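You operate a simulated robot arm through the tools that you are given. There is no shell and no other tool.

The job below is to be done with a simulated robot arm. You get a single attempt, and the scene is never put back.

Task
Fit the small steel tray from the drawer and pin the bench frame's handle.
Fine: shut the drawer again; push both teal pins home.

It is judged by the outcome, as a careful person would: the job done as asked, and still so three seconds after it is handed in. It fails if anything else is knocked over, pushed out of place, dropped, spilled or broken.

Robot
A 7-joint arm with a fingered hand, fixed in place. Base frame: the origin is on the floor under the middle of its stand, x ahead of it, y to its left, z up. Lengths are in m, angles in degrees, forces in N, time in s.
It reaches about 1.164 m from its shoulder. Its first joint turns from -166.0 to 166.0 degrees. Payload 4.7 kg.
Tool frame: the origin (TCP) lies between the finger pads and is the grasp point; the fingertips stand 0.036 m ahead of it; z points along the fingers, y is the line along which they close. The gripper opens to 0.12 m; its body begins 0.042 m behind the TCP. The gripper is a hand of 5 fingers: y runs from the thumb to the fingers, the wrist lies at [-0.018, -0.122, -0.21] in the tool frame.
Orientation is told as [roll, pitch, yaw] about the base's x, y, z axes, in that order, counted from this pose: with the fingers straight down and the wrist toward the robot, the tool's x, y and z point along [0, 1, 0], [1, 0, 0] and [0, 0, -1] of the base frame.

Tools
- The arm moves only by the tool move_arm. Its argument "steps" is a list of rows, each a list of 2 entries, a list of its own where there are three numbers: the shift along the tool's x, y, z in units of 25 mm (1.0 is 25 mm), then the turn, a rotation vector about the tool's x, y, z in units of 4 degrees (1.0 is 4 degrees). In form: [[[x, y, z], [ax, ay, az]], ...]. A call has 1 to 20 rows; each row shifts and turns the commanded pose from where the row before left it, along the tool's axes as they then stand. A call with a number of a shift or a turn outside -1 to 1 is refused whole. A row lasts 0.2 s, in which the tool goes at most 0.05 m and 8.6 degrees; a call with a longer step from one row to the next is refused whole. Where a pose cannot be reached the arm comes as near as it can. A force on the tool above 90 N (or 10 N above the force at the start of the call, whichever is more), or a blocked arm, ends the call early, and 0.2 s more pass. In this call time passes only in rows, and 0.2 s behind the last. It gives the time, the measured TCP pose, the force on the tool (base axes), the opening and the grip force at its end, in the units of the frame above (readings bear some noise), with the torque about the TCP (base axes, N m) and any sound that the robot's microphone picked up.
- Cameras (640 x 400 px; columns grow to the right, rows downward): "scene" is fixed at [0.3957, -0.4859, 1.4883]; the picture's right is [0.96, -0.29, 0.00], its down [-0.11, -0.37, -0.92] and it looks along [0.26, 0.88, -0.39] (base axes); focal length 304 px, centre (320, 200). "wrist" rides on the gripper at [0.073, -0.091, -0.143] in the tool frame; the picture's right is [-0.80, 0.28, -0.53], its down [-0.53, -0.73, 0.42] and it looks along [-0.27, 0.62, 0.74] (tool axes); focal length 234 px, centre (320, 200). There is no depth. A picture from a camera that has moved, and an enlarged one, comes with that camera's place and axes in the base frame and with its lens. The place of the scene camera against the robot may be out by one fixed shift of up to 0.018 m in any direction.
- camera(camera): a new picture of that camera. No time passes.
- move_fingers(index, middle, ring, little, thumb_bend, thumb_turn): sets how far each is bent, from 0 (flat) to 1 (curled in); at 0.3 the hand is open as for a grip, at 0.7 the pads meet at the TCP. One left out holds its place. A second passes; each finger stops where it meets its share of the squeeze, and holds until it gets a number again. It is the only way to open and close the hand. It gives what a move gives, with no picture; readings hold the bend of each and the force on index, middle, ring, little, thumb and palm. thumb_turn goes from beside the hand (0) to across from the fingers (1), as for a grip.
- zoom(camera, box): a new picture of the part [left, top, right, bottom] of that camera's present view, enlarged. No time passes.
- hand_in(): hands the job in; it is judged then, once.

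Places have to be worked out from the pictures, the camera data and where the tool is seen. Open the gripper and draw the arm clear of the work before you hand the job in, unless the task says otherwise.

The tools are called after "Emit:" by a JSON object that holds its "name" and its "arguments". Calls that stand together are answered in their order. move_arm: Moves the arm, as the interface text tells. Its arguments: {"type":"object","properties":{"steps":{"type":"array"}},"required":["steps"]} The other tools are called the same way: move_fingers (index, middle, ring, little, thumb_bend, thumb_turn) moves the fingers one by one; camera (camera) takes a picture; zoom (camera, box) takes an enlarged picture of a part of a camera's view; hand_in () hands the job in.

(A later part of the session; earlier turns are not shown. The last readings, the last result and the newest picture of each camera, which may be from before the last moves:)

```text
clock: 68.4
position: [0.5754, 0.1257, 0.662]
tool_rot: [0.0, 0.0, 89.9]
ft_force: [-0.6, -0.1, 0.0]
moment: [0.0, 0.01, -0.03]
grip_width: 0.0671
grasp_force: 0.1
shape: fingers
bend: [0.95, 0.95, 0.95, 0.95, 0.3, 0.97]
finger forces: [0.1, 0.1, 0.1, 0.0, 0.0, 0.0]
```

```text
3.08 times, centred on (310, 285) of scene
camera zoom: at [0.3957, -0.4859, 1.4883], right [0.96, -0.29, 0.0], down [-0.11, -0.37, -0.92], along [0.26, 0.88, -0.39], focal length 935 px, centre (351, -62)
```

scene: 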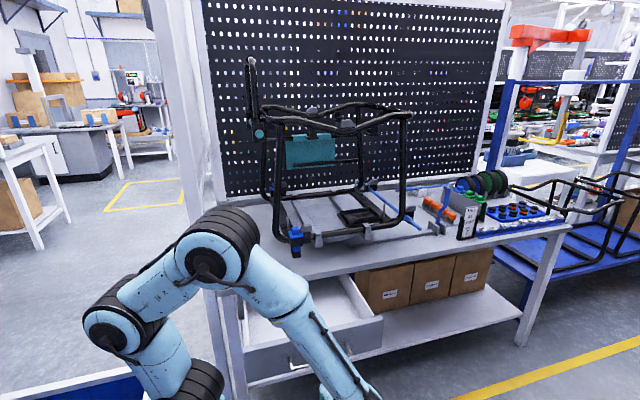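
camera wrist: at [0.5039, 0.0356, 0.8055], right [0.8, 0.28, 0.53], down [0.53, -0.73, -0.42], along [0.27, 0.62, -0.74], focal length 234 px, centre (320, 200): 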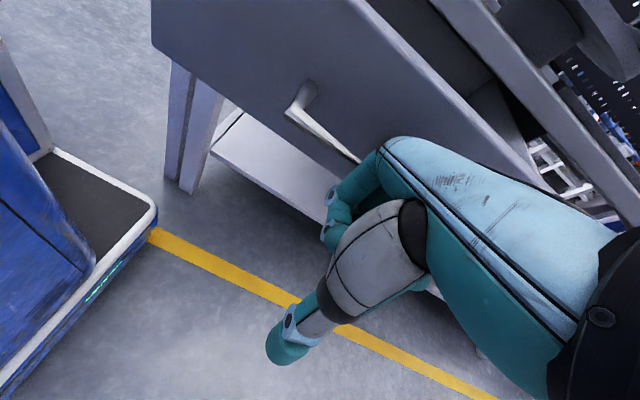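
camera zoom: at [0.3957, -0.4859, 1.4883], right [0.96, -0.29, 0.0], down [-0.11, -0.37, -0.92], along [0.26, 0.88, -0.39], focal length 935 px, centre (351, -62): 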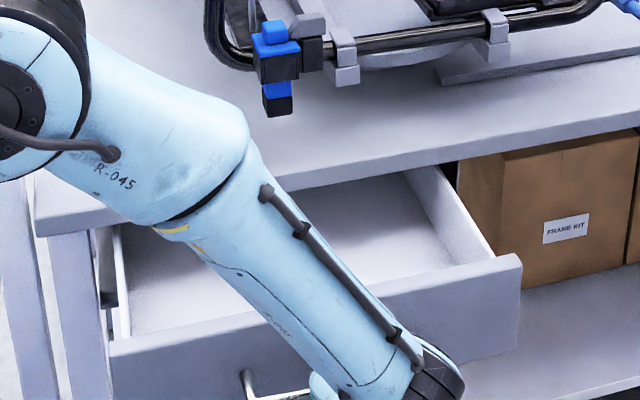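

The drawer is sliding shut smoothly with almost no force. I keep pushing at a slow pace.

Emit:
{"name": "move_arm", "arguments": {"steps": [[[0, 0.5, 0], [0, 0, 0]], [[0, 0.5, 0], [0, 0, 0]], [[0, 0.5, 0], [0, 0, 0]], [[0, 0.5, 0], [0, 0, 0]], [[0, 0.5, 0], [0, 0, 0]], [[0, 0.5, 0], [0, 0, 0]], [[0, 0.5, 0], [0, 0, 0]], [[0, 0.5, 0], [0, 0, 0]], [[0, 0.5, 0], [0, 0, 0]], [[0, 0.5, 0], [0, 0, 0]], [[0, 0.4, 0], [0, 0, 0]], [[0, 0.4, 0], [0, 0, 0]]]}}

Emit:
{"name": "camera", "arguments": {"camera": "wrist"}}

Emit:
{"name": "zoom", "arguments": {"camera": "scene", "box": [220, 220, 400, 350]}}

```text
clock: 71.0
position: [0.5747, 0.2694, 0.6612]
tool_rot: [0.0, 0.0, 89.9]
ft_force: [0.8, -1.2, 0.7]
moment: [0.06, 0.01, 0.0]
grip_width: 0.0671
grasp_force: 0.2
shape: fingers
bend: [0.95, 0.95, 0.95, 0.95, 0.3, 0.97]
finger forces: [0.1, 0.5, 0.0, 0.0, 0.0, 0.1]
```

```text
taken
camera wrist: at [0.5027, 0.1799, 0.8044], right [0.8, 0.28, 0.52], down [0.53, -0.73, -0.43], along [0.27, 0.62, -0.74], focal length 234 px, centre (320, 200)
```

wrist: 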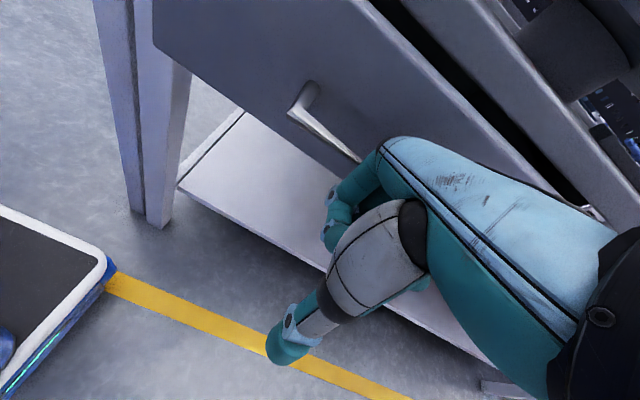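

```text
3.08 times, centred on (310, 285) of scene
camera zoom: at [0.3957, -0.4859, 1.4883], right [0.96, -0.29, 0.0], down [-0.11, -0.37, -0.92], along [0.26, 0.88, -0.39], focal length 935 px, centre (351, -62)
```

zoom: 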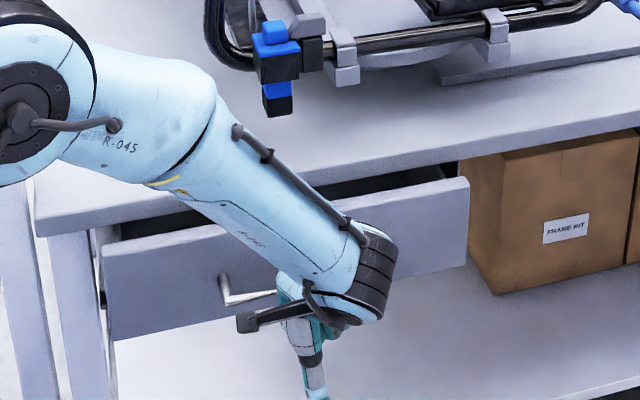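

About 4–5 cm remain. I push on in 1 cm steps and watch for the closing stop.

Emit:
{"name": "move_arm", "arguments": {"steps": [[[0, 0.4, 0], [0, 0, 0]], [[0, 0.4, 0], [0, 0, 0]], [[0, 0.4, 0], [0, 0, 0]]]}}

Emit:
{"name": "zoom", "arguments": {"camera": "scene", "box": [220, 220, 400, 350]}}

Emit:
{"name": "camera", "arguments": {"camera": "wrist"}}

```text
clock: 71.8
position: [0.575, 0.2996, 0.6611]
tool_rot: [0.0, 0.0, 89.9]
ft_force: [0.0, -0.3, 0.7]
moment: [-0.01, -0.01, -0.02]
grip_width: 0.0673
grasp_force: 0.4
shape: fingers
bend: [0.95, 0.95, 0.95, 0.95, 0.3, 0.97]
finger forces: [0.0, 0.2, 0.1, 0.0, 0.1, 0.0]
```

```text
3.08 times, centred on (310, 285) of scene
camera zoom: at [0.3957, -0.4859, 1.4883], right [0.96, -0.29, 0.0], down [-0.11, -0.37, -0.92], along [0.26, 0.88, -0.39], focal length 935 px, centre (351, -62)
```

zoom: 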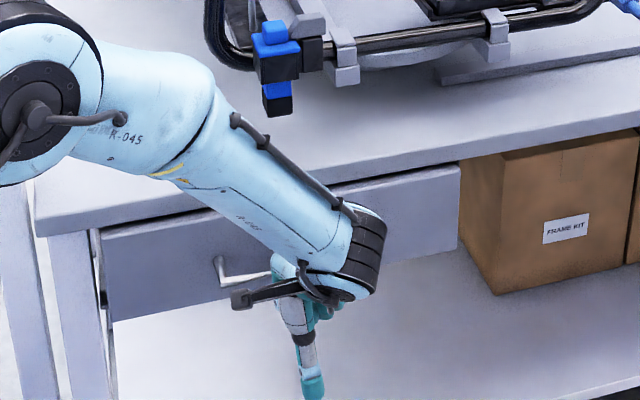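

```text
taken
camera wrist: at [0.5026, 0.2099, 0.8042], right [0.8, 0.28, 0.52], down [0.53, -0.73, -0.43], along [0.27, 0.62, -0.74], focal length 234 px, centre (320, 200)
```

wrist: 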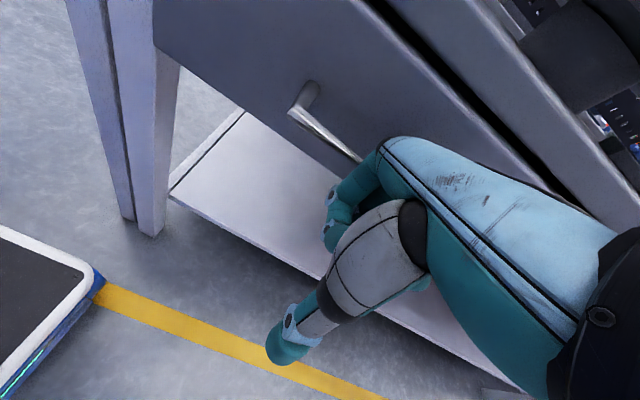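

Almost shut, perhaps 1–2 cm left. I continue with finer steps.

Emit:
{"name": "move_arm", "arguments": {"steps": [[[0, 0.32, 0], [0, 0, 0]], [[0, 0.32, 0], [0, 0, 0]]]}}

Emit:
{"name": "zoom", "arguments": {"camera": "scene", "box": [220, 220, 400, 350]}}

```text
clock: 72.4
position: [0.575, 0.3142, 0.6598]
tool_rot: [0.0, 0.0, 89.8]
ft_force: [-4.5, -32.8, 8.8]
moment: [1.66, -0.29, -0.22]
grip_width: 0.0672
grasp_force: 17.2
shape: fingers
bend: [0.95, 0.95, 0.95, 0.95, 0.3, 0.97]
finger forces: [0.0, 34.0, 0.0, 0.0, 0.0, 0.0]
```

```text
3.08 times, centred on (310, 285) of scene
camera zoom: at [0.3957, -0.4859, 1.4883], right [0.96, -0.29, 0.0], down [-0.11, -0.37, -0.92], along [0.26, 0.88, -0.39], focal length 935 px, centre (351, -62)
```

zoom: 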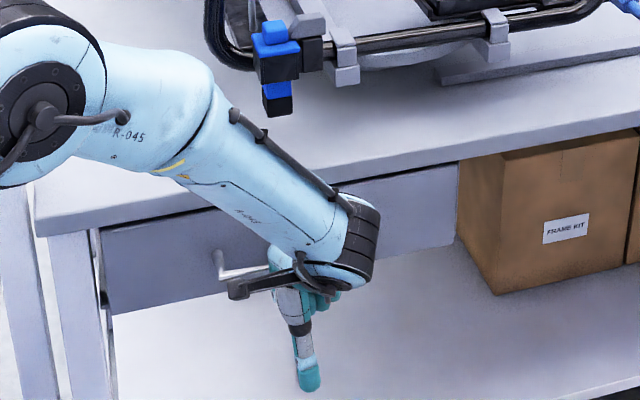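

A 33 N reaction shows the drawer is against its stop. I back the hand away and compare the drawer with its original closed picture.

Emit:
{"name": "move_arm", "arguments": {"steps": [[[0, -0.6, 0], [0, 0, 0]], [[0, -1, 0], [0, 0, 0]], [[0, -1, 0], [0, 0, 0]], [[0, -1, 0], [0, 0, 0]], [[0, -1, 0], [0, 0, 0]], [[0, -1, -0.5], [0, 0, 0]], [[0, -1, -0.9], [0, 0, 0]], [[0, -1, -1], [0, 0, 0]], [[0, 0, -1], [0, 0, 0]], [[0, 0, -1], [0, 0, 0]], [[0, 0, -1], [0, 0, 0]], [[0, 0, -1], [0, 0, 0]], [[0, 0, -1], [0, 0, 0]], [[0, 0, -1], [0, 0, 0]], [[0, 0, -1], [0, 0, 0]], [[0, 0, -1], [0, 0, 0]]]}}

Emit:
{"name": "zoom", "arguments": {"camera": "scene", "box": [220, 240, 400, 360]}}

Emit:
{"name": "zoom", "arguments": {"camera": "scene", "box": [334, 195, 404, 240]}}

Emit:
{"name": "camera", "arguments": {"camera": "wrist"}}

```text
clock: 75.8
position: [0.5748, 0.1243, 0.9192]
tool_rot: [0.1, 0.0, 89.9]
ft_force: [0.1, -0.5, 0.3]
moment: [0.0, -0.02, -0.02]
grip_width: 0.0672
grasp_force: 0.1
shape: fingers
bend: [0.95, 0.95, 0.95, 0.95, 0.3, 0.97]
finger forces: [0.0, 0.0, 0.0, 0.0, 0.0, 0.0]
```

```text
3.33 times, centred on (310, 300) of scene
camera zoom: at [0.3957, -0.4859, 1.4883], right [0.96, -0.29, 0.0], down [-0.11, -0.37, -0.92], along [0.26, 0.88, -0.39], focal length 1012 px, centre (353, -133)
```

zoom: 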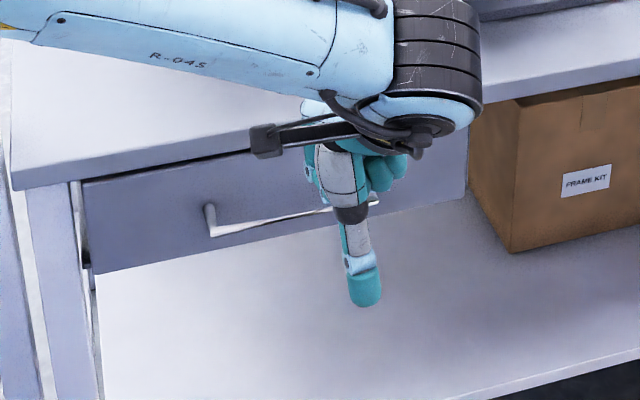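

```text
8.89 times, centred on (369, 218) of scene
camera zoom: at [0.3957, -0.4859, 1.4883], right [0.96, -0.29, 0.0], down [-0.11, -0.37, -0.92], along [0.26, 0.88, -0.39], focal length 2700 px, centre (-116, 44)
```

zoom: 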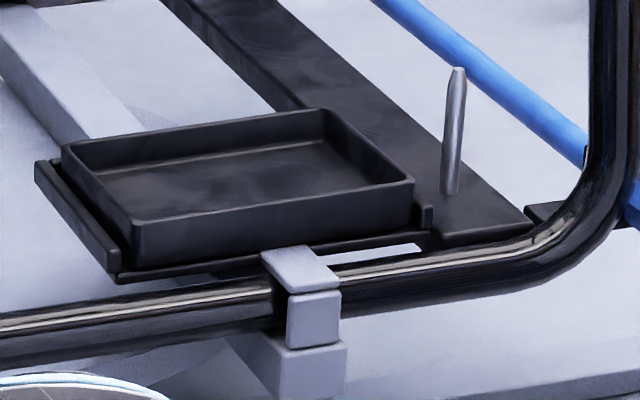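

```text
taken
camera wrist: at [0.5024, 0.0347, 1.0638], right [0.81, 0.28, 0.52], down [0.53, -0.73, -0.43], along [0.27, 0.62, -0.74], focal length 234 px, centre (320, 200)
```

wrist: 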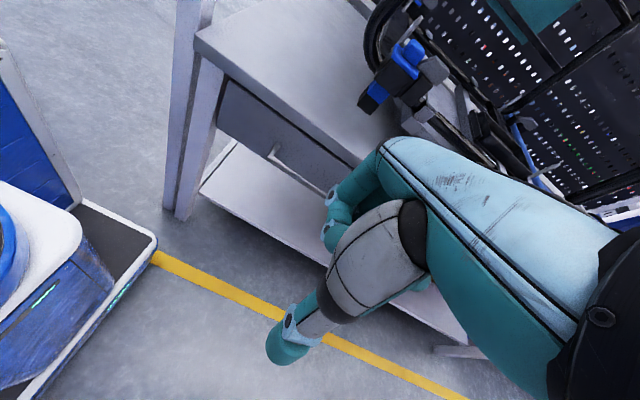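

The handle is at exactly its original picture position, so the drawer is shut, and the tray is clearly seated between the lips. Now the pins: I rise to pin height in front of the handle and tilt the hand forward to study the area around the near pin.

Emit:
{"name": "move_arm", "arguments": {"steps": [[[0, 0, -1], [0, 0, 0]], [[0, 0, -1], [0, 0, 0]], [[0, 0, -1], [0, 0, 0]], [[0, 0, -1], [0, 0, 0]], [[0, 0, -1], [0, 0, 0]], [[0, 0, -1], [0, 0, 0]], [[0, 0, -1], [0, 0, 0]], [[0, 0, -1], [0, 0, 0]], [[0, 0, -1], [0, 0, 0]], [[0.5, 0, -1], [-1, 0, 0]], [[0.5, 0, -1], [-1, 0, 0]], [[0, 0, 0], [-1, 0, 0]], [[0, 0, 0], [-1, 0, 0]], [[0, 0, 0], [-1, 0, 0]], [[0, 0, 0], [-1, 0, 0]], [[0, 0, 0], [-1, 0, 0]], [[0, 0, 0], [-1, 0, 0]], [[0, 0, 0], [-1, 0, 0]], [[0, 0, 0], [-0.5, 0, 0]]]}}

Emit:
{"name": "camera", "arguments": {"camera": "wrist"}}

Emit:
{"name": "camera", "arguments": {"camera": "scene"}}

```text
clock: 79.8
position: [0.5491, 0.1236, 1.1967]
tool_rot: [0.0, -38.2, 90.0]
ft_force: [0.3, -0.1, 0.1]
moment: [0.02, -0.01, 0.0]
grip_width: 0.0672
grasp_force: 0.1
shape: fingers
bend: [0.95, 0.95, 0.95, 0.95, 0.3, 0.97]
finger forces: [0.0, 0.0, 0.0, 0.0, 0.0, 0.1]
```

```text
taken
camera wrist: at [0.4772, -0.0352, 1.2527], right [0.8, -0.11, 0.59], down [0.53, -0.32, -0.79], along [0.27, 0.94, -0.2], focal length 234 px, centre (320, 200)
```

wrist: 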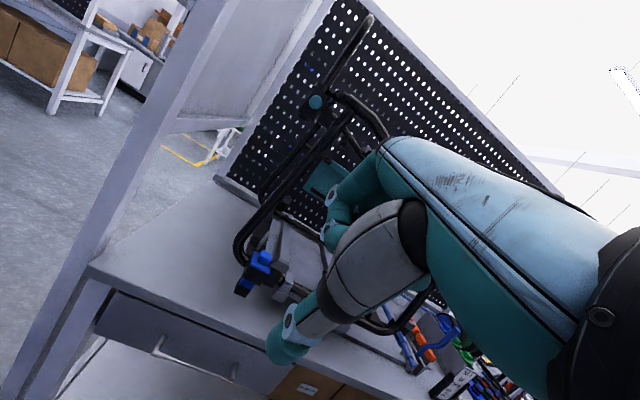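

```text
taken
```

scene: 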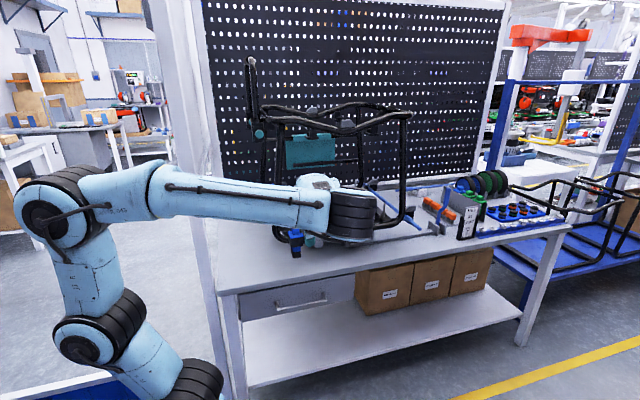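

The near pin is in view. A bench-side post and a side panel stand at about x≈0.26–0.33, so I need to know the exact free space around the handle. I zoom in on this region from both cameras.

Emit:
{"name": "zoom", "arguments": {"camera": "wrist", "box": [250, 0, 410, 160]}}

Emit:
{"name": "zoom", "arguments": {"camera": "scene", "box": [235, 50, 315, 150]}}

Emit:
{"name": "zoom", "arguments": {"camera": "wrist", "box": [130, 0, 340, 200]}}

```text
2.50 times, centred on (330, 80) of wrist
camera zoom: at [0.4772, -0.0352, 1.2527], right [0.8, -0.11, 0.59], down [0.53, -0.32, -0.79], along [0.27, 0.94, -0.2], focal length 585 px, centre (295, 500)
```

zoom: 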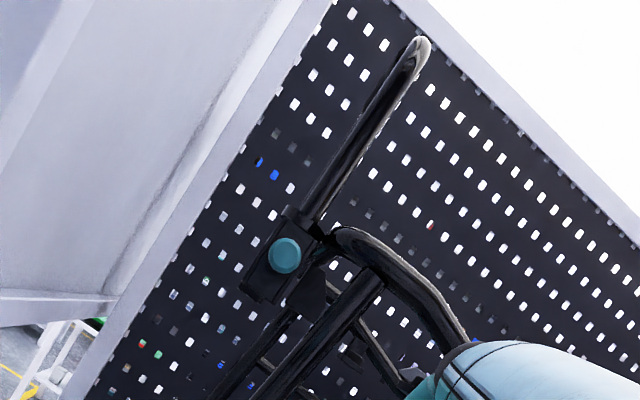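

```text
4.00 times, centred on (275, 100) of scene
camera zoom: at [0.3957, -0.4859, 1.4883], right [0.96, -0.29, 0.0], down [-0.11, -0.37, -0.92], along [0.26, 0.88, -0.39], focal length 1215 px, centre (500, 600)
```

zoom: 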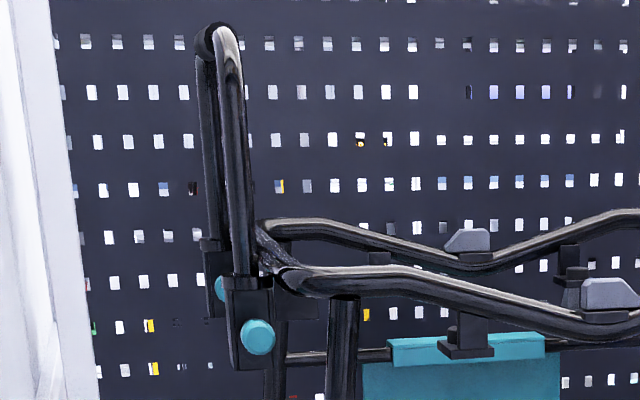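

```text
2.00 times, centred on (235, 100) of wrist
camera zoom: at [0.4772, -0.0352, 1.2527], right [0.8, -0.11, 0.59], down [0.53, -0.32, -0.79], along [0.27, 0.94, -0.2], focal length 468 px, centre (490, 400)
```

zoom: 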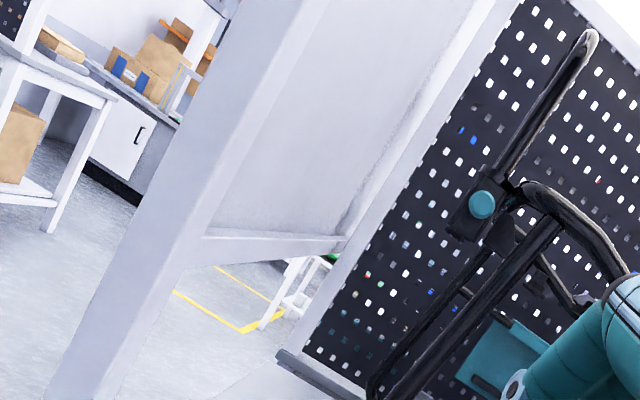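

The rail loop's left-end tube is at x≈0.52, z≈1.345, with the sockets just outside it. For the near pin, a straight index finger poked along +y from the front avoids the frame, so I extend only the index.

Emit:
{"name": "move_fingers", "arguments": {"index": 0.0}}

Emit:
{"name": "camera", "arguments": {"camera": "wrist"}}

Emit:
{"name": "zoom", "arguments": {"camera": "scene", "box": [250, 150, 390, 260]}}

```text
clock: 80.8
position: [0.5502, 0.1244, 1.1957]
tool_rot: [-0.1, -38.0, 89.9]
ft_force: [-0.2, 0.9, 0.8]
moment: [0.01, 0.01, 0.04]
grip_width: 0.1718
grasp_force: 0.0
shape: fingers
bend: [0.0, 0.95, 0.95, 0.95, 0.3, 0.97]
finger forces: [0.0, 0.1, 0.0, 0.1, 0.0, 0.1]
```

```text
taken
camera wrist: at [0.4773, -0.0352, 1.2529], right [0.8, -0.1, 0.59], down [0.53, -0.32, -0.79], along [0.27, 0.94, -0.2], focal length 234 px, centre (320, 200)
```

wrist: 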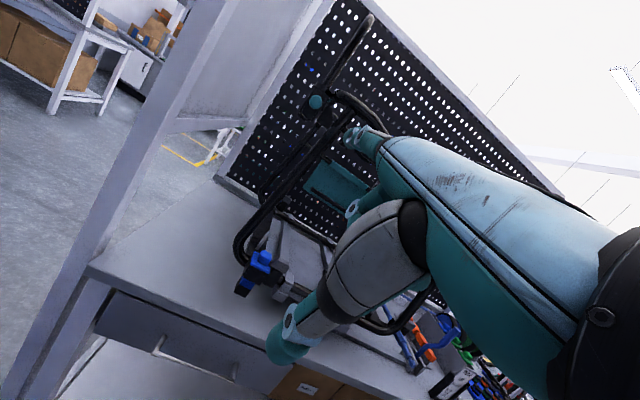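

```text
3.64 times, centred on (320, 205) of scene
camera zoom: at [0.3957, -0.4859, 1.4883], right [0.96, -0.29, 0.0], down [-0.11, -0.37, -0.92], along [0.26, 0.88, -0.39], focal length 1104 px, centre (320, 182)
```

zoom: 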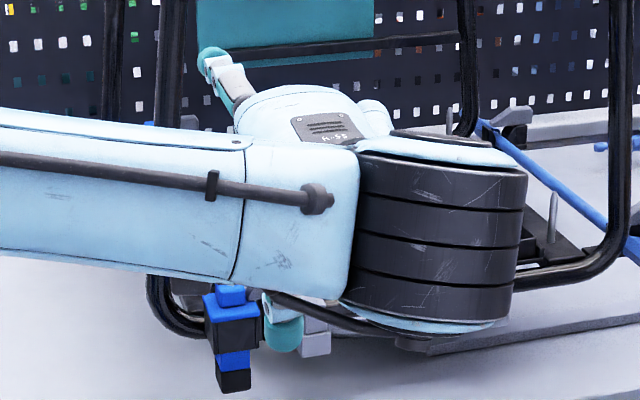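

The index tip is about (-0.017, +0.086, +0.080) from the TCP and points almost horizontally along +y. I bring it in line with the near pin, stopping about 4 cm short.

Emit:
{"name": "move_arm", "arguments": {"steps": [[[0.17, 0.8, 0.46], [0, 0, 0]], [[0.17, 0.8, 0.46], [0, 0, 0]], [[0.17, 0.8, 0.46], [0, 0, 0]], [[0.17, 0.8, 0.46], [0, 0, 0]], [[0.17, 0.8, 0.46], [0, 0, 0]], [[0.17, 0.8, 0.46], [0, 0, 0]], [[0.17, 0.8, 0.46], [0, 0, 0]], [[0.17, 0.8, 0.46], [0, 0, 0]], [[0.17, 0.8, 0.46], [0, 0, 0]]]}}

Emit:
{"name": "camera", "arguments": {"camera": "wrist"}}

Emit:
{"name": "zoom", "arguments": {"camera": "wrist", "box": [280, 40, 400, 170]}}

Emit:
{"name": "zoom", "arguments": {"camera": "scene", "box": [240, 90, 320, 180]}}

```text
clock: 82.8
position: [0.511, 0.3303, 1.2235]
tool_rot: [0.0, -38.0, 89.8]
ft_force: [0.2, -0.6, 0.6]
moment: [0.01, 0.01, 0.01]
grip_width: 0.1721
grasp_force: 0.1
shape: fingers
bend: [0.0, 0.95, 0.95, 0.95, 0.3, 0.97]
finger forces: [0.1, 0.0, 0.1, 0.0, 0.0, 0.1]
```

```text
taken
camera wrist: at [0.4385, 0.171, 1.2811], right [0.8, -0.1, 0.59], down [0.53, -0.32, -0.79], along [0.27, 0.94, -0.2], focal length 234 px, centre (320, 200)
```

wrist: 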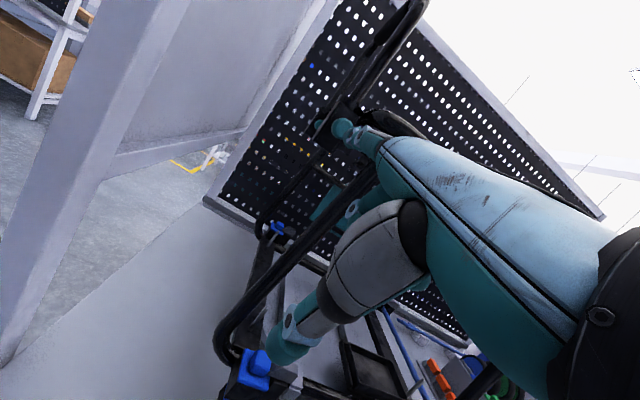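

```text
3.08 times, centred on (340, 105) of wrist
camera zoom: at [0.4385, 0.171, 1.2811], right [0.8, -0.1, 0.59], down [0.53, -0.32, -0.79], along [0.27, 0.94, -0.2], focal length 720 px, centre (258, 492)
```

zoom: 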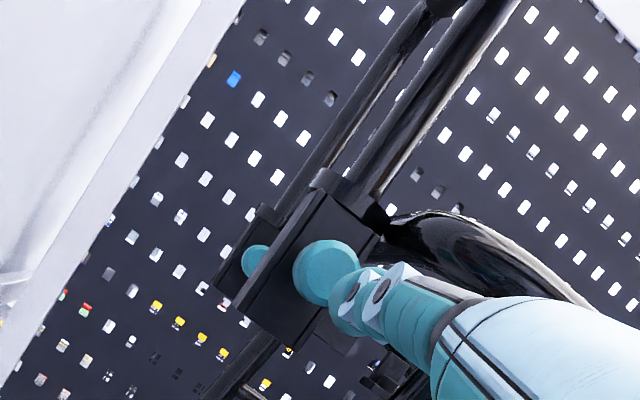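

```text
4.44 times, centred on (280, 135) of scene
camera zoom: at [0.3957, -0.4859, 1.4883], right [0.96, -0.29, 0.0], down [-0.11, -0.37, -0.92], along [0.26, 0.88, -0.39], focal length 1350 px, centre (498, 489)
```

zoom: 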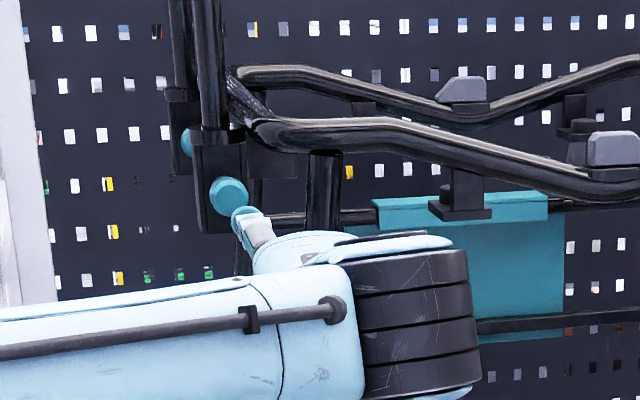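

The index is nearly lined up: the pin face is at about (0.491, 0.46, 1.307) and the tip needs to go about 4 mm left and 6 mm up. I correct that and ease forward toward contact.

Emit:
{"name": "move_arm", "arguments": {"steps": [[[0.16, 0.78, 0.3], [0, 0, 0]], [[0, 0.315, 0.246], [0, 0, 0]]]}}

Emit:
{"name": "zoom", "arguments": {"camera": "wrist", "box": [280, 40, 400, 170]}}

Emit:
{"name": "zoom", "arguments": {"camera": "scene", "box": [245, 110, 285, 150]}}

```text
clock: 83.4
position: [0.5078, 0.3577, 1.23]
tool_rot: [0.0, -38.0, 89.9]
ft_force: [-0.5, -0.5, -0.5]
moment: [0.0, 0.04, -0.01]
grip_width: 0.1716
grasp_force: 0.0
shape: fingers
bend: [0.0, 0.95, 0.95, 0.95, 0.3, 0.97]
finger forces: [0.0, 0.1, 0.0, 0.0, 0.1, 0.0]
```

```text
3.08 times, centred on (340, 105) of wrist
camera zoom: at [0.4356, 0.2001, 1.2871], right [0.8, -0.1, 0.59], down [0.53, -0.32, -0.79], along [0.27, 0.94, -0.2], focal length 720 px, centre (258, 492)
```

zoom: 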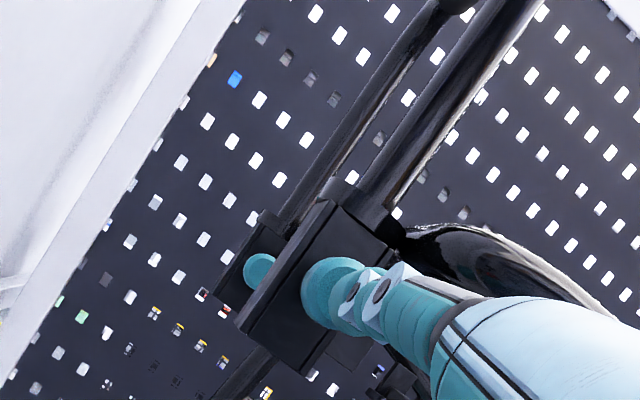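

```text
10.00 times, centred on (265, 130) of scene
camera zoom: at [0.3957, -0.4859, 1.4883], right [0.96, -0.29, 0.0], down [-0.11, -0.37, -0.92], along [0.26, 0.88, -0.39], focal length 3038 px, centre (870, 900)
```

zoom: 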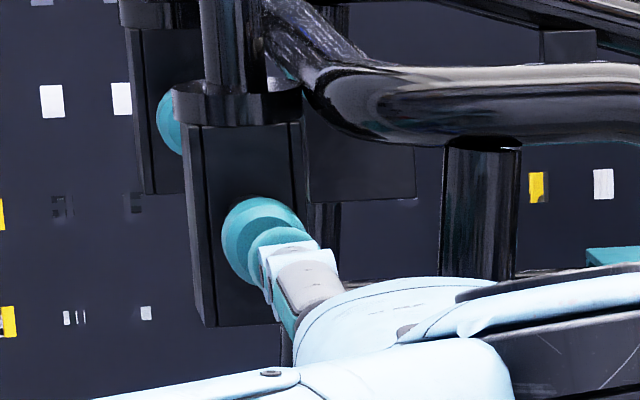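

The tip is centred on the pin head. I push forward in small steps and watch the force.

Emit:
{"name": "move_arm", "arguments": {"steps": [[[0, 0.315, 0.246], [0, 0, 0]], [[0, 0.25, 0.197], [0, 0, 0]]]}}

Emit:
{"name": "zoom", "arguments": {"camera": "scene", "box": [245, 110, 285, 150]}}

```text
clock: 84.0
position: [0.5078, 0.3791, 1.23]
tool_rot: [0.0, -38.1, 89.9]
ft_force: [0.9, -0.2, 0.7]
moment: [0.04, -0.01, 0.0]
grip_width: 0.1718
grasp_force: 0.1
shape: fingers
bend: [0.0, 0.95, 0.95, 0.95, 0.3, 0.97]
finger forces: [0.2, 0.0, 0.1, 0.1, 0.0, 0.0]
```

```text
10.00 times, centred on (265, 130) of scene
camera zoom: at [0.3957, -0.4859, 1.4883], right [0.96, -0.29, 0.0], down [-0.11, -0.37, -0.92], along [0.26, 0.88, -0.39], focal length 3038 px, centre (870, 900)
```

zoom: 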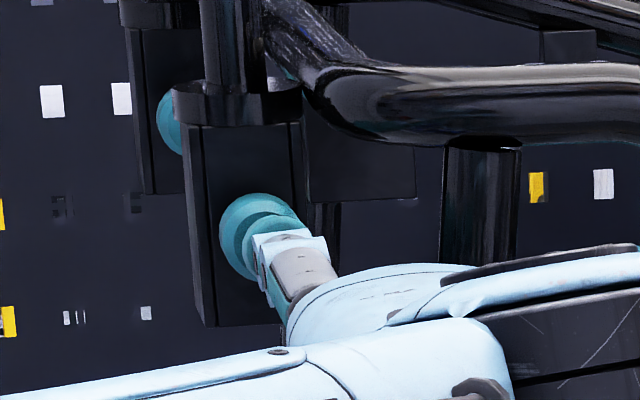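

The pin head has already moved in several millimetres with almost no force. I keep pushing until it seats.

Emit:
{"name": "move_arm", "arguments": {"steps": [[[0, 0.2, 0.157], [0, 0, 0]], [[0, 0.2, 0.157], [0, 0, 0]]]}}

Emit:
{"name": "zoom", "arguments": {"camera": "scene", "box": [245, 110, 285, 150]}}

Emit:
{"name": "zoom", "arguments": {"camera": "wrist", "box": [280, 40, 400, 170]}}

```text
clock: 84.6
position: [0.5102, 0.3868, 1.2332]
tool_rot: [-0.2, -38.3, 89.9]
ft_force: [-1.1, -63.3, -1.9]
moment: [4.74, -0.12, 0.83]
grip_width: 0.1692
grasp_force: 31.6
shape: fingers
bend: [0.01, 0.95, 0.95, 0.95, 0.3, 0.97]
finger forces: [63.5, 0.0, 0.1, 0.0, 0.0, 0.0]
```

```text
10.00 times, centred on (265, 130) of scene
camera zoom: at [0.3957, -0.4859, 1.4883], right [0.96, -0.29, 0.0], down [-0.11, -0.37, -0.92], along [0.26, 0.88, -0.39], focal length 3038 px, centre (870, 900)
```

zoom: 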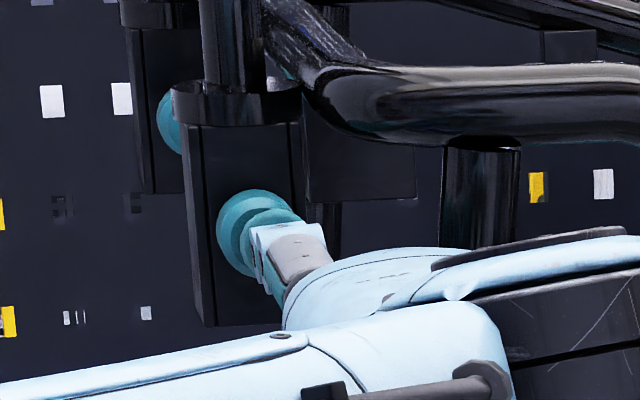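

```text
3.08 times, centred on (340, 105) of wrist
camera zoom: at [0.4359, 0.2271, 1.2895], right [0.8, -0.11, 0.59], down [0.53, -0.31, -0.79], along [0.27, 0.94, -0.19], focal length 720 px, centre (258, 492)
```

zoom: 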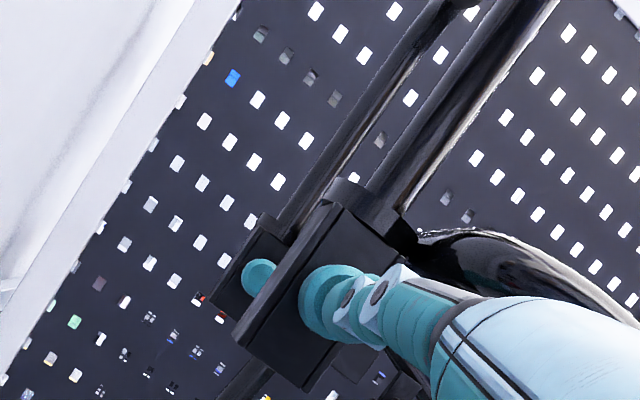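

A 63 N reaction shows the near pin is against a hard stop. I back the finger off and check how the head sits against the socket.

Emit:
{"name": "move_arm", "arguments": {"steps": [[[0, -0.3, -0.235], [0, 0, 0]], [[0, -0.8, -0.62], [0, 0, 0]], [[0, -0.8, -0.62], [0, 0, 0]], [[0, -0.8, -0.62], [0, 0, 0]], [[0, -0.8, -0.62], [0, 0, 0]]]}}

Emit:
{"name": "zoom", "arguments": {"camera": "scene", "box": [245, 110, 285, 150]}}

Emit:
{"name": "zoom", "arguments": {"camera": "wrist", "box": [290, 50, 380, 150]}}

Emit:
{"name": "camera", "arguments": {"camera": "scene"}}

```text
clock: 85.8
position: [0.5092, 0.2808, 1.2308]
tool_rot: [0.1, -38.0, 90.1]
ft_force: [-0.2, -0.2, 0.1]
moment: [0.02, 0.0, 0.01]
grip_width: 0.1715
grasp_force: 0.1
shape: fingers
bend: [0.0, 0.95, 0.95, 0.95, 0.3, 0.97]
finger forces: [0.1, 0.0, 0.0, 0.0, 0.1, 0.0]
```

```text
10.00 times, centred on (265, 130) of scene
camera zoom: at [0.3957, -0.4859, 1.4883], right [0.96, -0.29, 0.0], down [-0.11, -0.37, -0.92], along [0.26, 0.88, -0.39], focal length 3038 px, centre (870, 900)
```

zoom: 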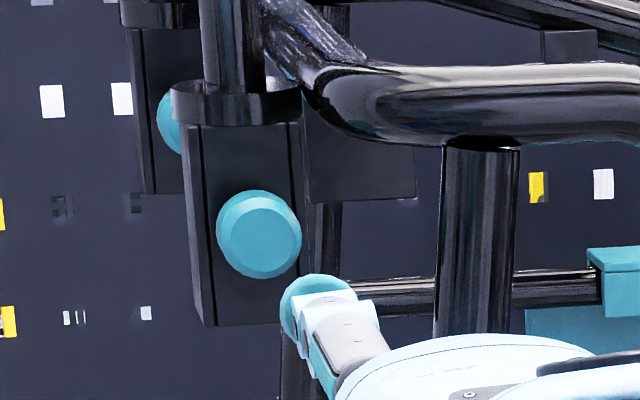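

```text
4.00 times, centred on (335, 100) of wrist
camera zoom: at [0.4365, 0.1215, 1.2876], right [0.8, -0.1, 0.59], down [0.53, -0.32, -0.79], along [0.27, 0.94, -0.2], focal length 937 px, centre (260, 600)
```

zoom: 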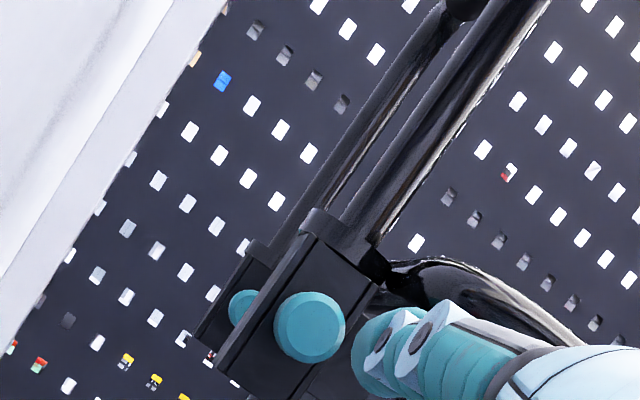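

```text
taken
```

scene: 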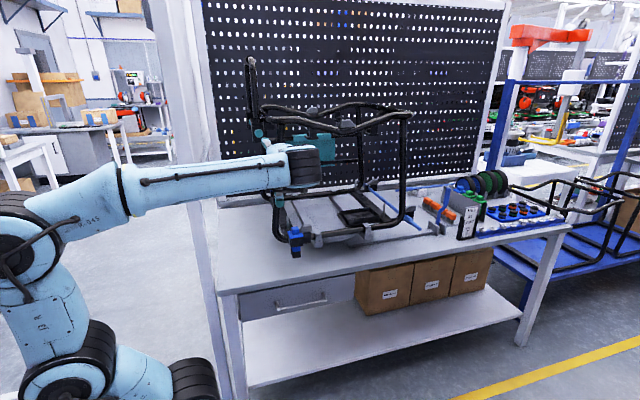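

The near pin moved in about 16 mm with hardly any force and its head now sits close against the socket. The far pin is at about (0.492, 0.74, 1.3075). I plan to reach it with the index by passing the hand under the near socket and pointing slightly upward. First I step back and re-orient in free space.

Emit:
{"name": "move_arm", "arguments": {"steps": [[[0, -0.946, -0.739], [0, 0, 0]], [[0, -0.946, -0.739], [0, 0, 0]], [[0, 0, 0], [-1, 0, 0]], [[0, 0, 0], [-1, 0, 0]], [[0, 0, 0], [-1, 0, 0]], [[0, 0, 0], [-1, 0, 0]], [[0, 0, 0], [-1, 0, 0]], [[0, 0, 0], [-1, 0, 0]], [[0, 0, 0], [-1, 0, 0]], [[0, 0, 0], [0, -0.761, 0.339]], [[0, 0, 0], [0, -0.761, 0.339]], [[0, 0, 0], [0, -0.761, 0.339]]]}}

Emit:
{"name": "camera", "arguments": {"camera": "wrist"}}

Emit:
{"name": "camera", "arguments": {"camera": "scene"}}

```text
clock: 88.4
position: [0.5087, 0.2201, 1.2305]
tool_rot: [0.1, -66.0, 79.7]
ft_force: [0.2, -0.2, -0.2]
moment: [0.03, -0.04, 0.01]
grip_width: 0.1714
grasp_force: 0.1
shape: fingers
bend: [0.0, 0.95, 0.95, 0.95, 0.3, 0.97]
finger forces: [0.0, 0.1, 0.0, 0.1, 0.0, 0.0]
```

```text
taken
camera wrist: at [0.4083, 0.0677, 1.2061], right [0.73, -0.5, 0.47], down [0.54, -0.01, -0.84], along [0.43, 0.86, 0.27], focal length 234 px, centre (320, 200)
```

wrist: 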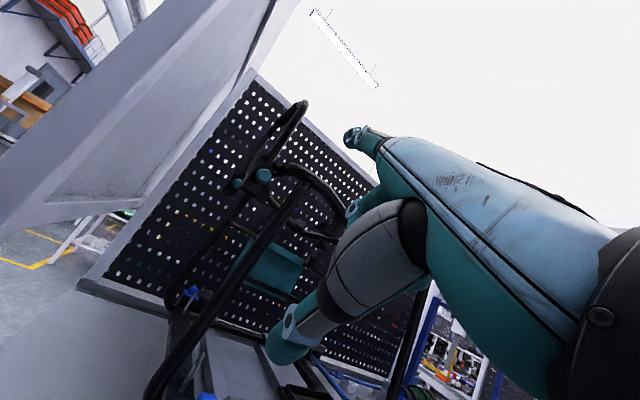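

```text
taken
```

scene: 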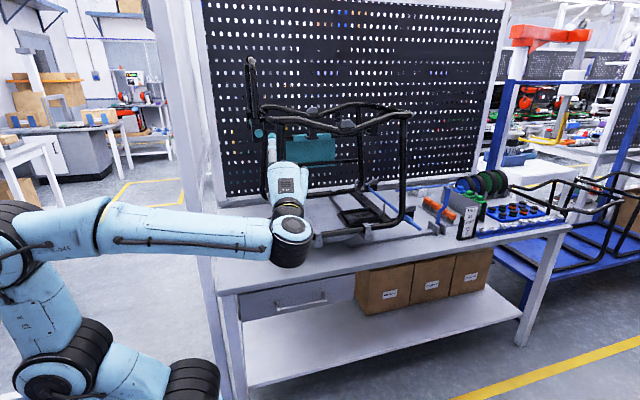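

The hand now points forward and about 23° upward. I drop it to the low approach line in front of the gap between the side post and the frame's corner post.

Emit:
{"name": "move_arm", "arguments": {"steps": [[[0.6, -0.414, 0.635], [0, 0, 0]], [[0.6, -0.414, 0.635], [0, 0, 0]], [[0.6, -0.414, 0.635], [0, 0, 0]], [[0.6, -0.414, 0.635], [0, 0, 0]], [[0.6, -0.414, 0.635], [0, 0, 0]], [[0.6, -0.414, 0.635], [0, 0, 0]]]}}

Emit:
{"name": "camera", "arguments": {"camera": "wrist"}}

Emit:
{"name": "camera", "arguments": {"camera": "scene"}}

```text
clock: 89.8
position: [0.432, 0.2961, 1.1347]
tool_rot: [0.2, -66.1, 79.8]
ft_force: [0.6, 0.1, 0.4]
moment: [0.01, 0.02, 0.02]
grip_width: 0.1715
grasp_force: 0.0
shape: fingers
bend: [0.0, 0.95, 0.95, 0.95, 0.3, 0.98]
finger forces: [0.0, 0.0, 0.0, 0.0, 0.0, 0.1]
```

```text
taken
camera wrist: at [0.3306, 0.145, 1.109], right [0.73, -0.5, 0.47], down [0.54, -0.01, -0.84], along [0.42, 0.87, 0.27], focal length 234 px, centre (320, 200)
```

wrist: 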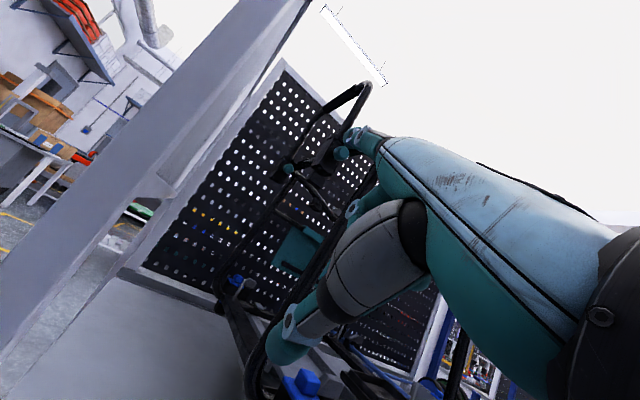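

```text
taken
```

scene: 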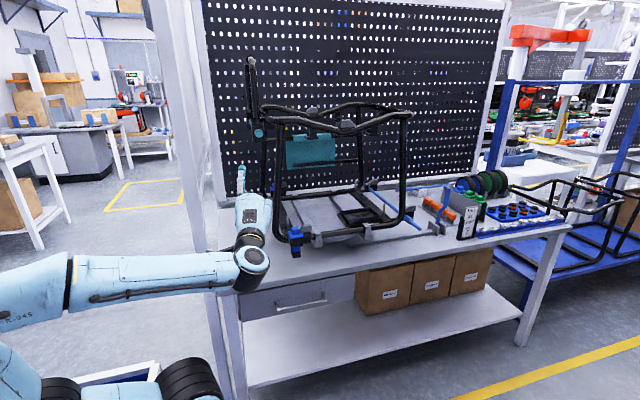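

The gap ahead is clear in both views. I advance along the pointing direction about halfway and look again.

Emit:
{"name": "move_arm", "arguments": {"steps": [[[0, 0.379, 0.851], [0, 0, 0]], [[0, 0.379, 0.851], [0, 0, 0]], [[0, 0.379, 0.851], [0, 0, 0]], [[0, 0.379, 0.851], [0, 0, 0]], [[0, 0.379, 0.851], [0, 0, 0]], [[0, 0.379, 0.851], [0, 0, 0]], [[0, 0.379, 0.851], [0, 0, 0]]]}}

Emit:
{"name": "camera", "arguments": {"camera": "wrist"}}

Emit:
{"name": "camera", "arguments": {"camera": "scene"}}

Emit:
{"name": "zoom", "arguments": {"camera": "scene", "box": [190, 80, 330, 240]}}

```text
clock: 91.4
position: [0.4609, 0.4567, 1.1366]
tool_rot: [0.1, -66.1, 79.7]
ft_force: [0.1, 0.0, -0.3]
moment: [-0.03, 0.0, 0.08]
grip_width: 0.1717
grasp_force: 0.1
shape: fingers
bend: [0.0, 0.95, 0.95, 0.95, 0.3, 0.98]
finger forces: [0.0, 0.1, 0.0, 0.0, 0.1, 0.0]
```

```text
taken
camera wrist: at [0.3589, 0.3046, 1.1115], right [0.73, -0.5, 0.47], down [0.54, 0.0, -0.84], along [0.42, 0.86, 0.27], focal length 234 px, centre (320, 200)
```

wrist: 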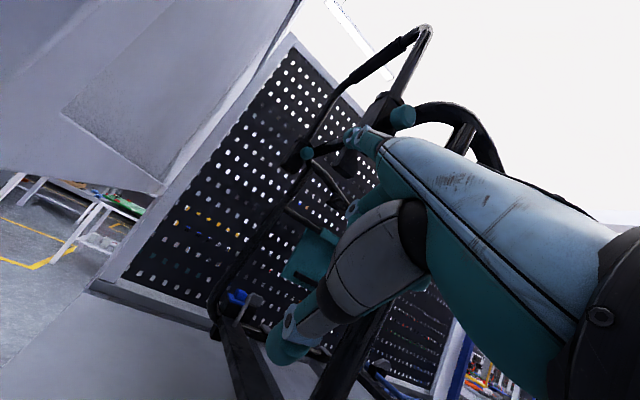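

```text
taken
```

scene: 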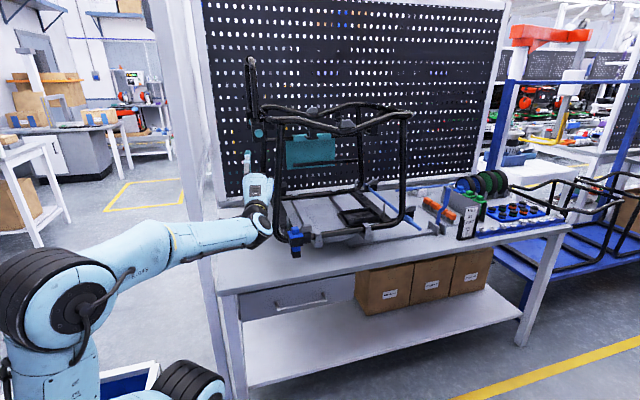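

```text
2.50 times, centred on (260, 160) of scene
camera zoom: at [0.3957, -0.4859, 1.4883], right [0.96, -0.29, 0.0], down [-0.11, -0.37, -0.92], along [0.26, 0.88, -0.39], focal length 759 px, centre (470, 300)
```

zoom: 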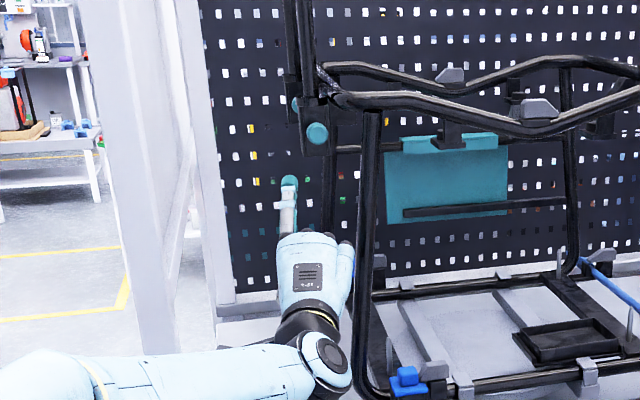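

Everything is clear: the hand is midway between the partition and the frame's corner post. I advance the rest of the way under the near socket.

Emit:
{"name": "move_arm", "arguments": {"steps": [[[0, 0.379, 0.851], [0, 0, 0]], [[0, 0.379, 0.851], [0, 0, 0]], [[0, 0.379, 0.851], [0, 0, 0]], [[0, 0.379, 0.851], [0, 0, 0]], [[0, 0.379, 0.851], [0, 0, 0]]]}}

Emit:
{"name": "camera", "arguments": {"camera": "wrist"}}

Emit:
{"name": "zoom", "arguments": {"camera": "scene", "box": [190, 80, 330, 240]}}

```text
clock: 92.6
position: [0.4798, 0.57, 1.1371]
tool_rot: [0.1, -66.1, 80.0]
ft_force: [0.3, -0.4, 0.8]
moment: [-0.05, -0.01, 0.0]
grip_width: 0.1717
grasp_force: 0.1
shape: fingers
bend: [0.0, 0.95, 0.95, 0.95, 0.3, 0.98]
finger forces: [0.0, 0.0, 0.1, 0.0, 0.1, 0.0]
```

```text
taken
camera wrist: at [0.3781, 0.4191, 1.1117], right [0.73, -0.5, 0.47], down [0.54, 0.0, -0.84], along [0.42, 0.87, 0.27], focal length 234 px, centre (320, 200)
```

wrist: 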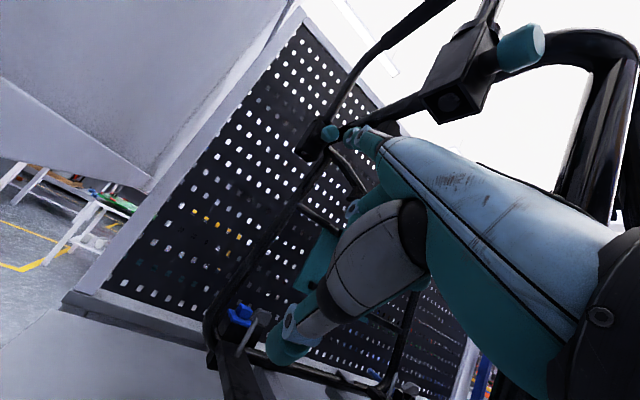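

```text
2.50 times, centred on (260, 160) of scene
camera zoom: at [0.3957, -0.4859, 1.4883], right [0.96, -0.29, 0.0], down [-0.11, -0.37, -0.92], along [0.26, 0.88, -0.39], focal length 759 px, centre (470, 300)
```

zoom: 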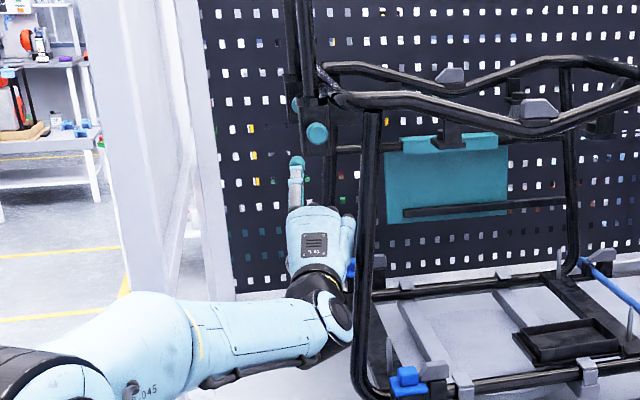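

This view shows the near pin from below and the side. I zoom in to check that its head is fully home against the socket, and look at the far pin ahead.

Emit:
{"name": "zoom", "arguments": {"camera": "wrist", "box": [400, 0, 580, 140]}}

Emit:
{"name": "zoom", "arguments": {"camera": "wrist", "box": [280, 90, 400, 190]}}

Emit:
{"name": "zoom", "arguments": {"camera": "scene", "box": [235, 105, 285, 165]}}

```text
2.86 times, centred on (490, 70) of wrist
camera zoom: at [0.3781, 0.4191, 1.1117], right [0.73, -0.5, 0.47], down [0.54, 0.0, -0.84], along [0.42, 0.87, 0.27], focal length 669 px, centre (-166, 571)
```

zoom: 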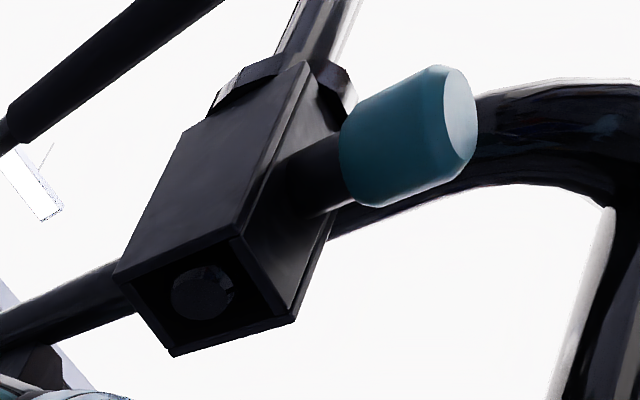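

```text
4.00 times, centred on (340, 140) of wrist
camera zoom: at [0.3781, 0.4191, 1.1117], right [0.73, -0.5, 0.47], down [0.54, 0.0, -0.84], along [0.42, 0.87, 0.27], focal length 937 px, centre (240, 440)
```

zoom: 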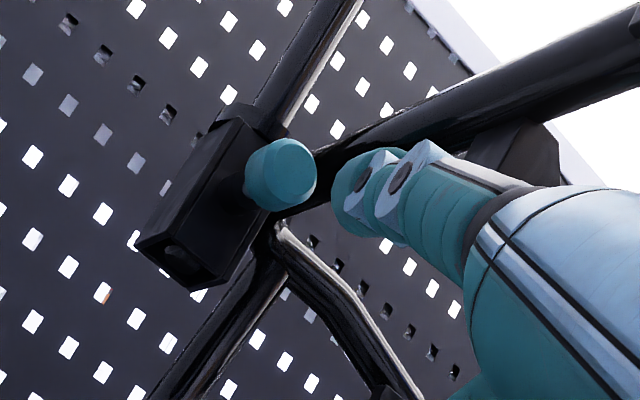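

```text
6.67 times, centred on (260, 135) of scene
camera zoom: at [0.3957, -0.4859, 1.4883], right [0.96, -0.29, 0.0], down [-0.11, -0.37, -0.92], along [0.26, 0.88, -0.39], focal length 2025 px, centre (720, 633)
```

zoom: 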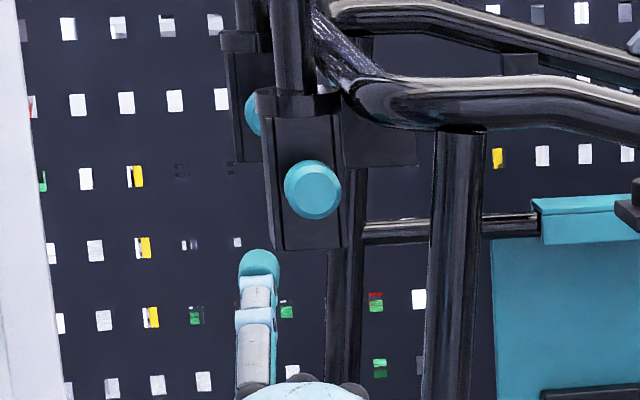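

The near pin is home: its knob sits right against the socket boss with no steel shaft showing. The far pin is at (0.493, 0.742, 1.311), just ahead. I advance until the fingertip is about a centimetre short of it, still low.

Emit:
{"name": "move_arm", "arguments": {"steps": [[[0, 0.36, 0.81], [0, 0, 0]], [[0, 0.36, 0.81], [0, 0, 0]], [[0, 0.36, 0.81], [0, 0, 0]], [[0, 0.36, 0.81], [0, 0, 0]], [[0, 0.3, 0.67], [0, 0, 0]]]}}

Emit:
{"name": "camera", "arguments": {"camera": "wrist"}}

Emit:
{"name": "zoom", "arguments": {"camera": "scene", "box": [190, 80, 330, 240]}}

```text
clock: 93.8
position: [0.498, 0.6753, 1.1336]
tool_rot: [0.2, -66.1, 79.7]
ft_force: [-0.3, 0.1, 0.0]
moment: [-0.06, 0.02, 0.01]
grip_width: 0.1716
grasp_force: 0.1
shape: fingers
bend: [0.0, 0.95, 0.95, 0.95, 0.3, 0.98]
finger forces: [0.1, 0.0, 0.0, 0.0, 0.1, 0.0]
```

```text
taken
camera wrist: at [0.3976, 0.5236, 1.1086], right [0.73, -0.5, 0.47], down [0.54, -0.01, -0.84], along [0.43, 0.87, 0.27], focal length 234 px, centre (320, 200)
```

wrist: 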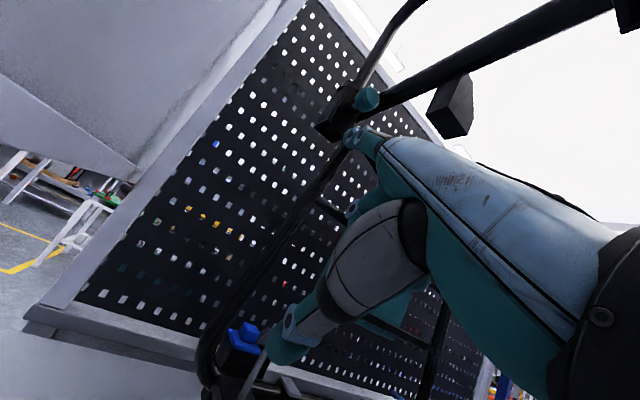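

```text
2.50 times, centred on (260, 160) of scene
camera zoom: at [0.3957, -0.4859, 1.4883], right [0.96, -0.29, 0.0], down [-0.11, -0.37, -0.92], along [0.26, 0.88, -0.39], focal length 759 px, centre (470, 300)
```

zoom: 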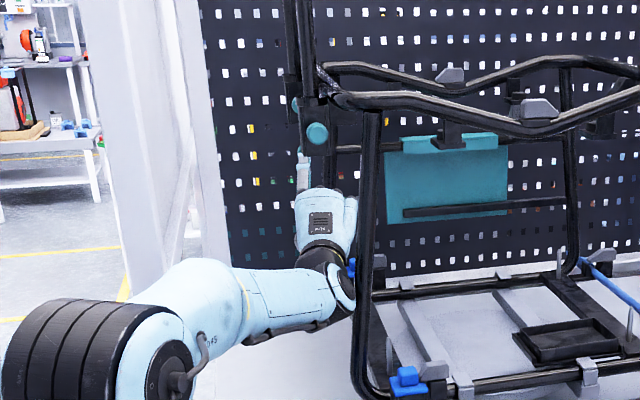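

The fingertip is about 1.5 cm in front of and 6.5 cm below the far pin, with the palm just past the near socket. I raise straight up to pin height in small steps.

Emit:
{"name": "move_arm", "arguments": {"steps": [[[-0.05, 0.78, -0.345], [0, 0, 0]], [[-0.05, 0.78, -0.345], [0, 0, 0]]]}}

Emit:
{"name": "camera", "arguments": {"camera": "wrist"}}

Emit:
{"name": "zoom", "arguments": {"camera": "wrist", "box": [300, 70, 420, 180]}}

```text
clock: 94.4
position: [0.5031, 0.6764, 1.1759]
tool_rot: [-0.1, -66.0, 80.0]
ft_force: [0.2, 1.2, -0.8]
moment: [0.05, -0.01, 0.0]
grip_width: 0.1715
grasp_force: 0.0
shape: fingers
bend: [0.0, 0.95, 0.95, 0.95, 0.3, 0.98]
finger forces: [0.0, 0.1, 0.0, 0.0, 0.0, 0.0]
```

```text
taken
camera wrist: at [0.402, 0.5243, 1.1517], right [0.73, -0.5, 0.47], down [0.54, -0.01, -0.84], along [0.42, 0.87, 0.27], focal length 234 px, centre (320, 200)
```

wrist: 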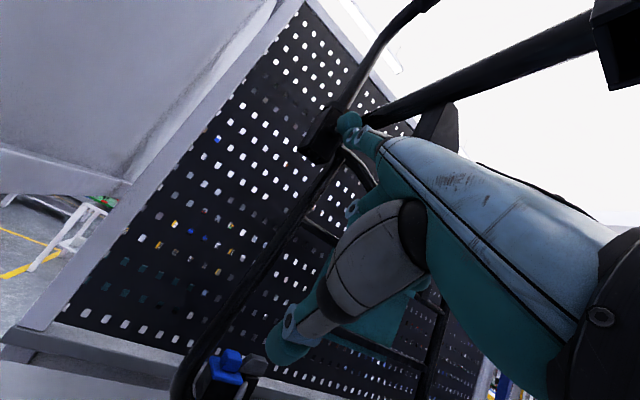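

```text
3.64 times, centred on (360, 125) of wrist
camera zoom: at [0.402, 0.5243, 1.1517], right [0.73, -0.5, 0.47], down [0.54, -0.01, -0.84], along [0.42, 0.87, 0.27], focal length 852 px, centre (174, 473)
```

zoom: 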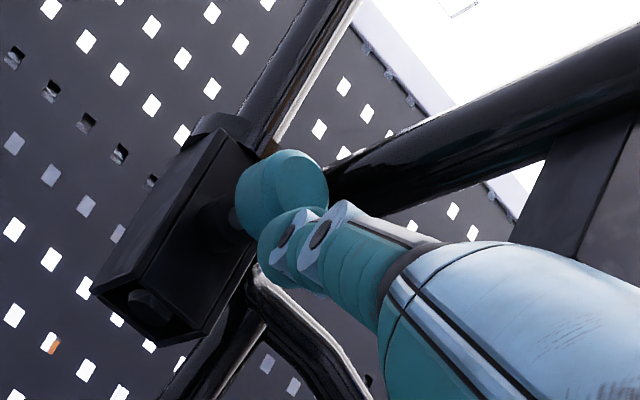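

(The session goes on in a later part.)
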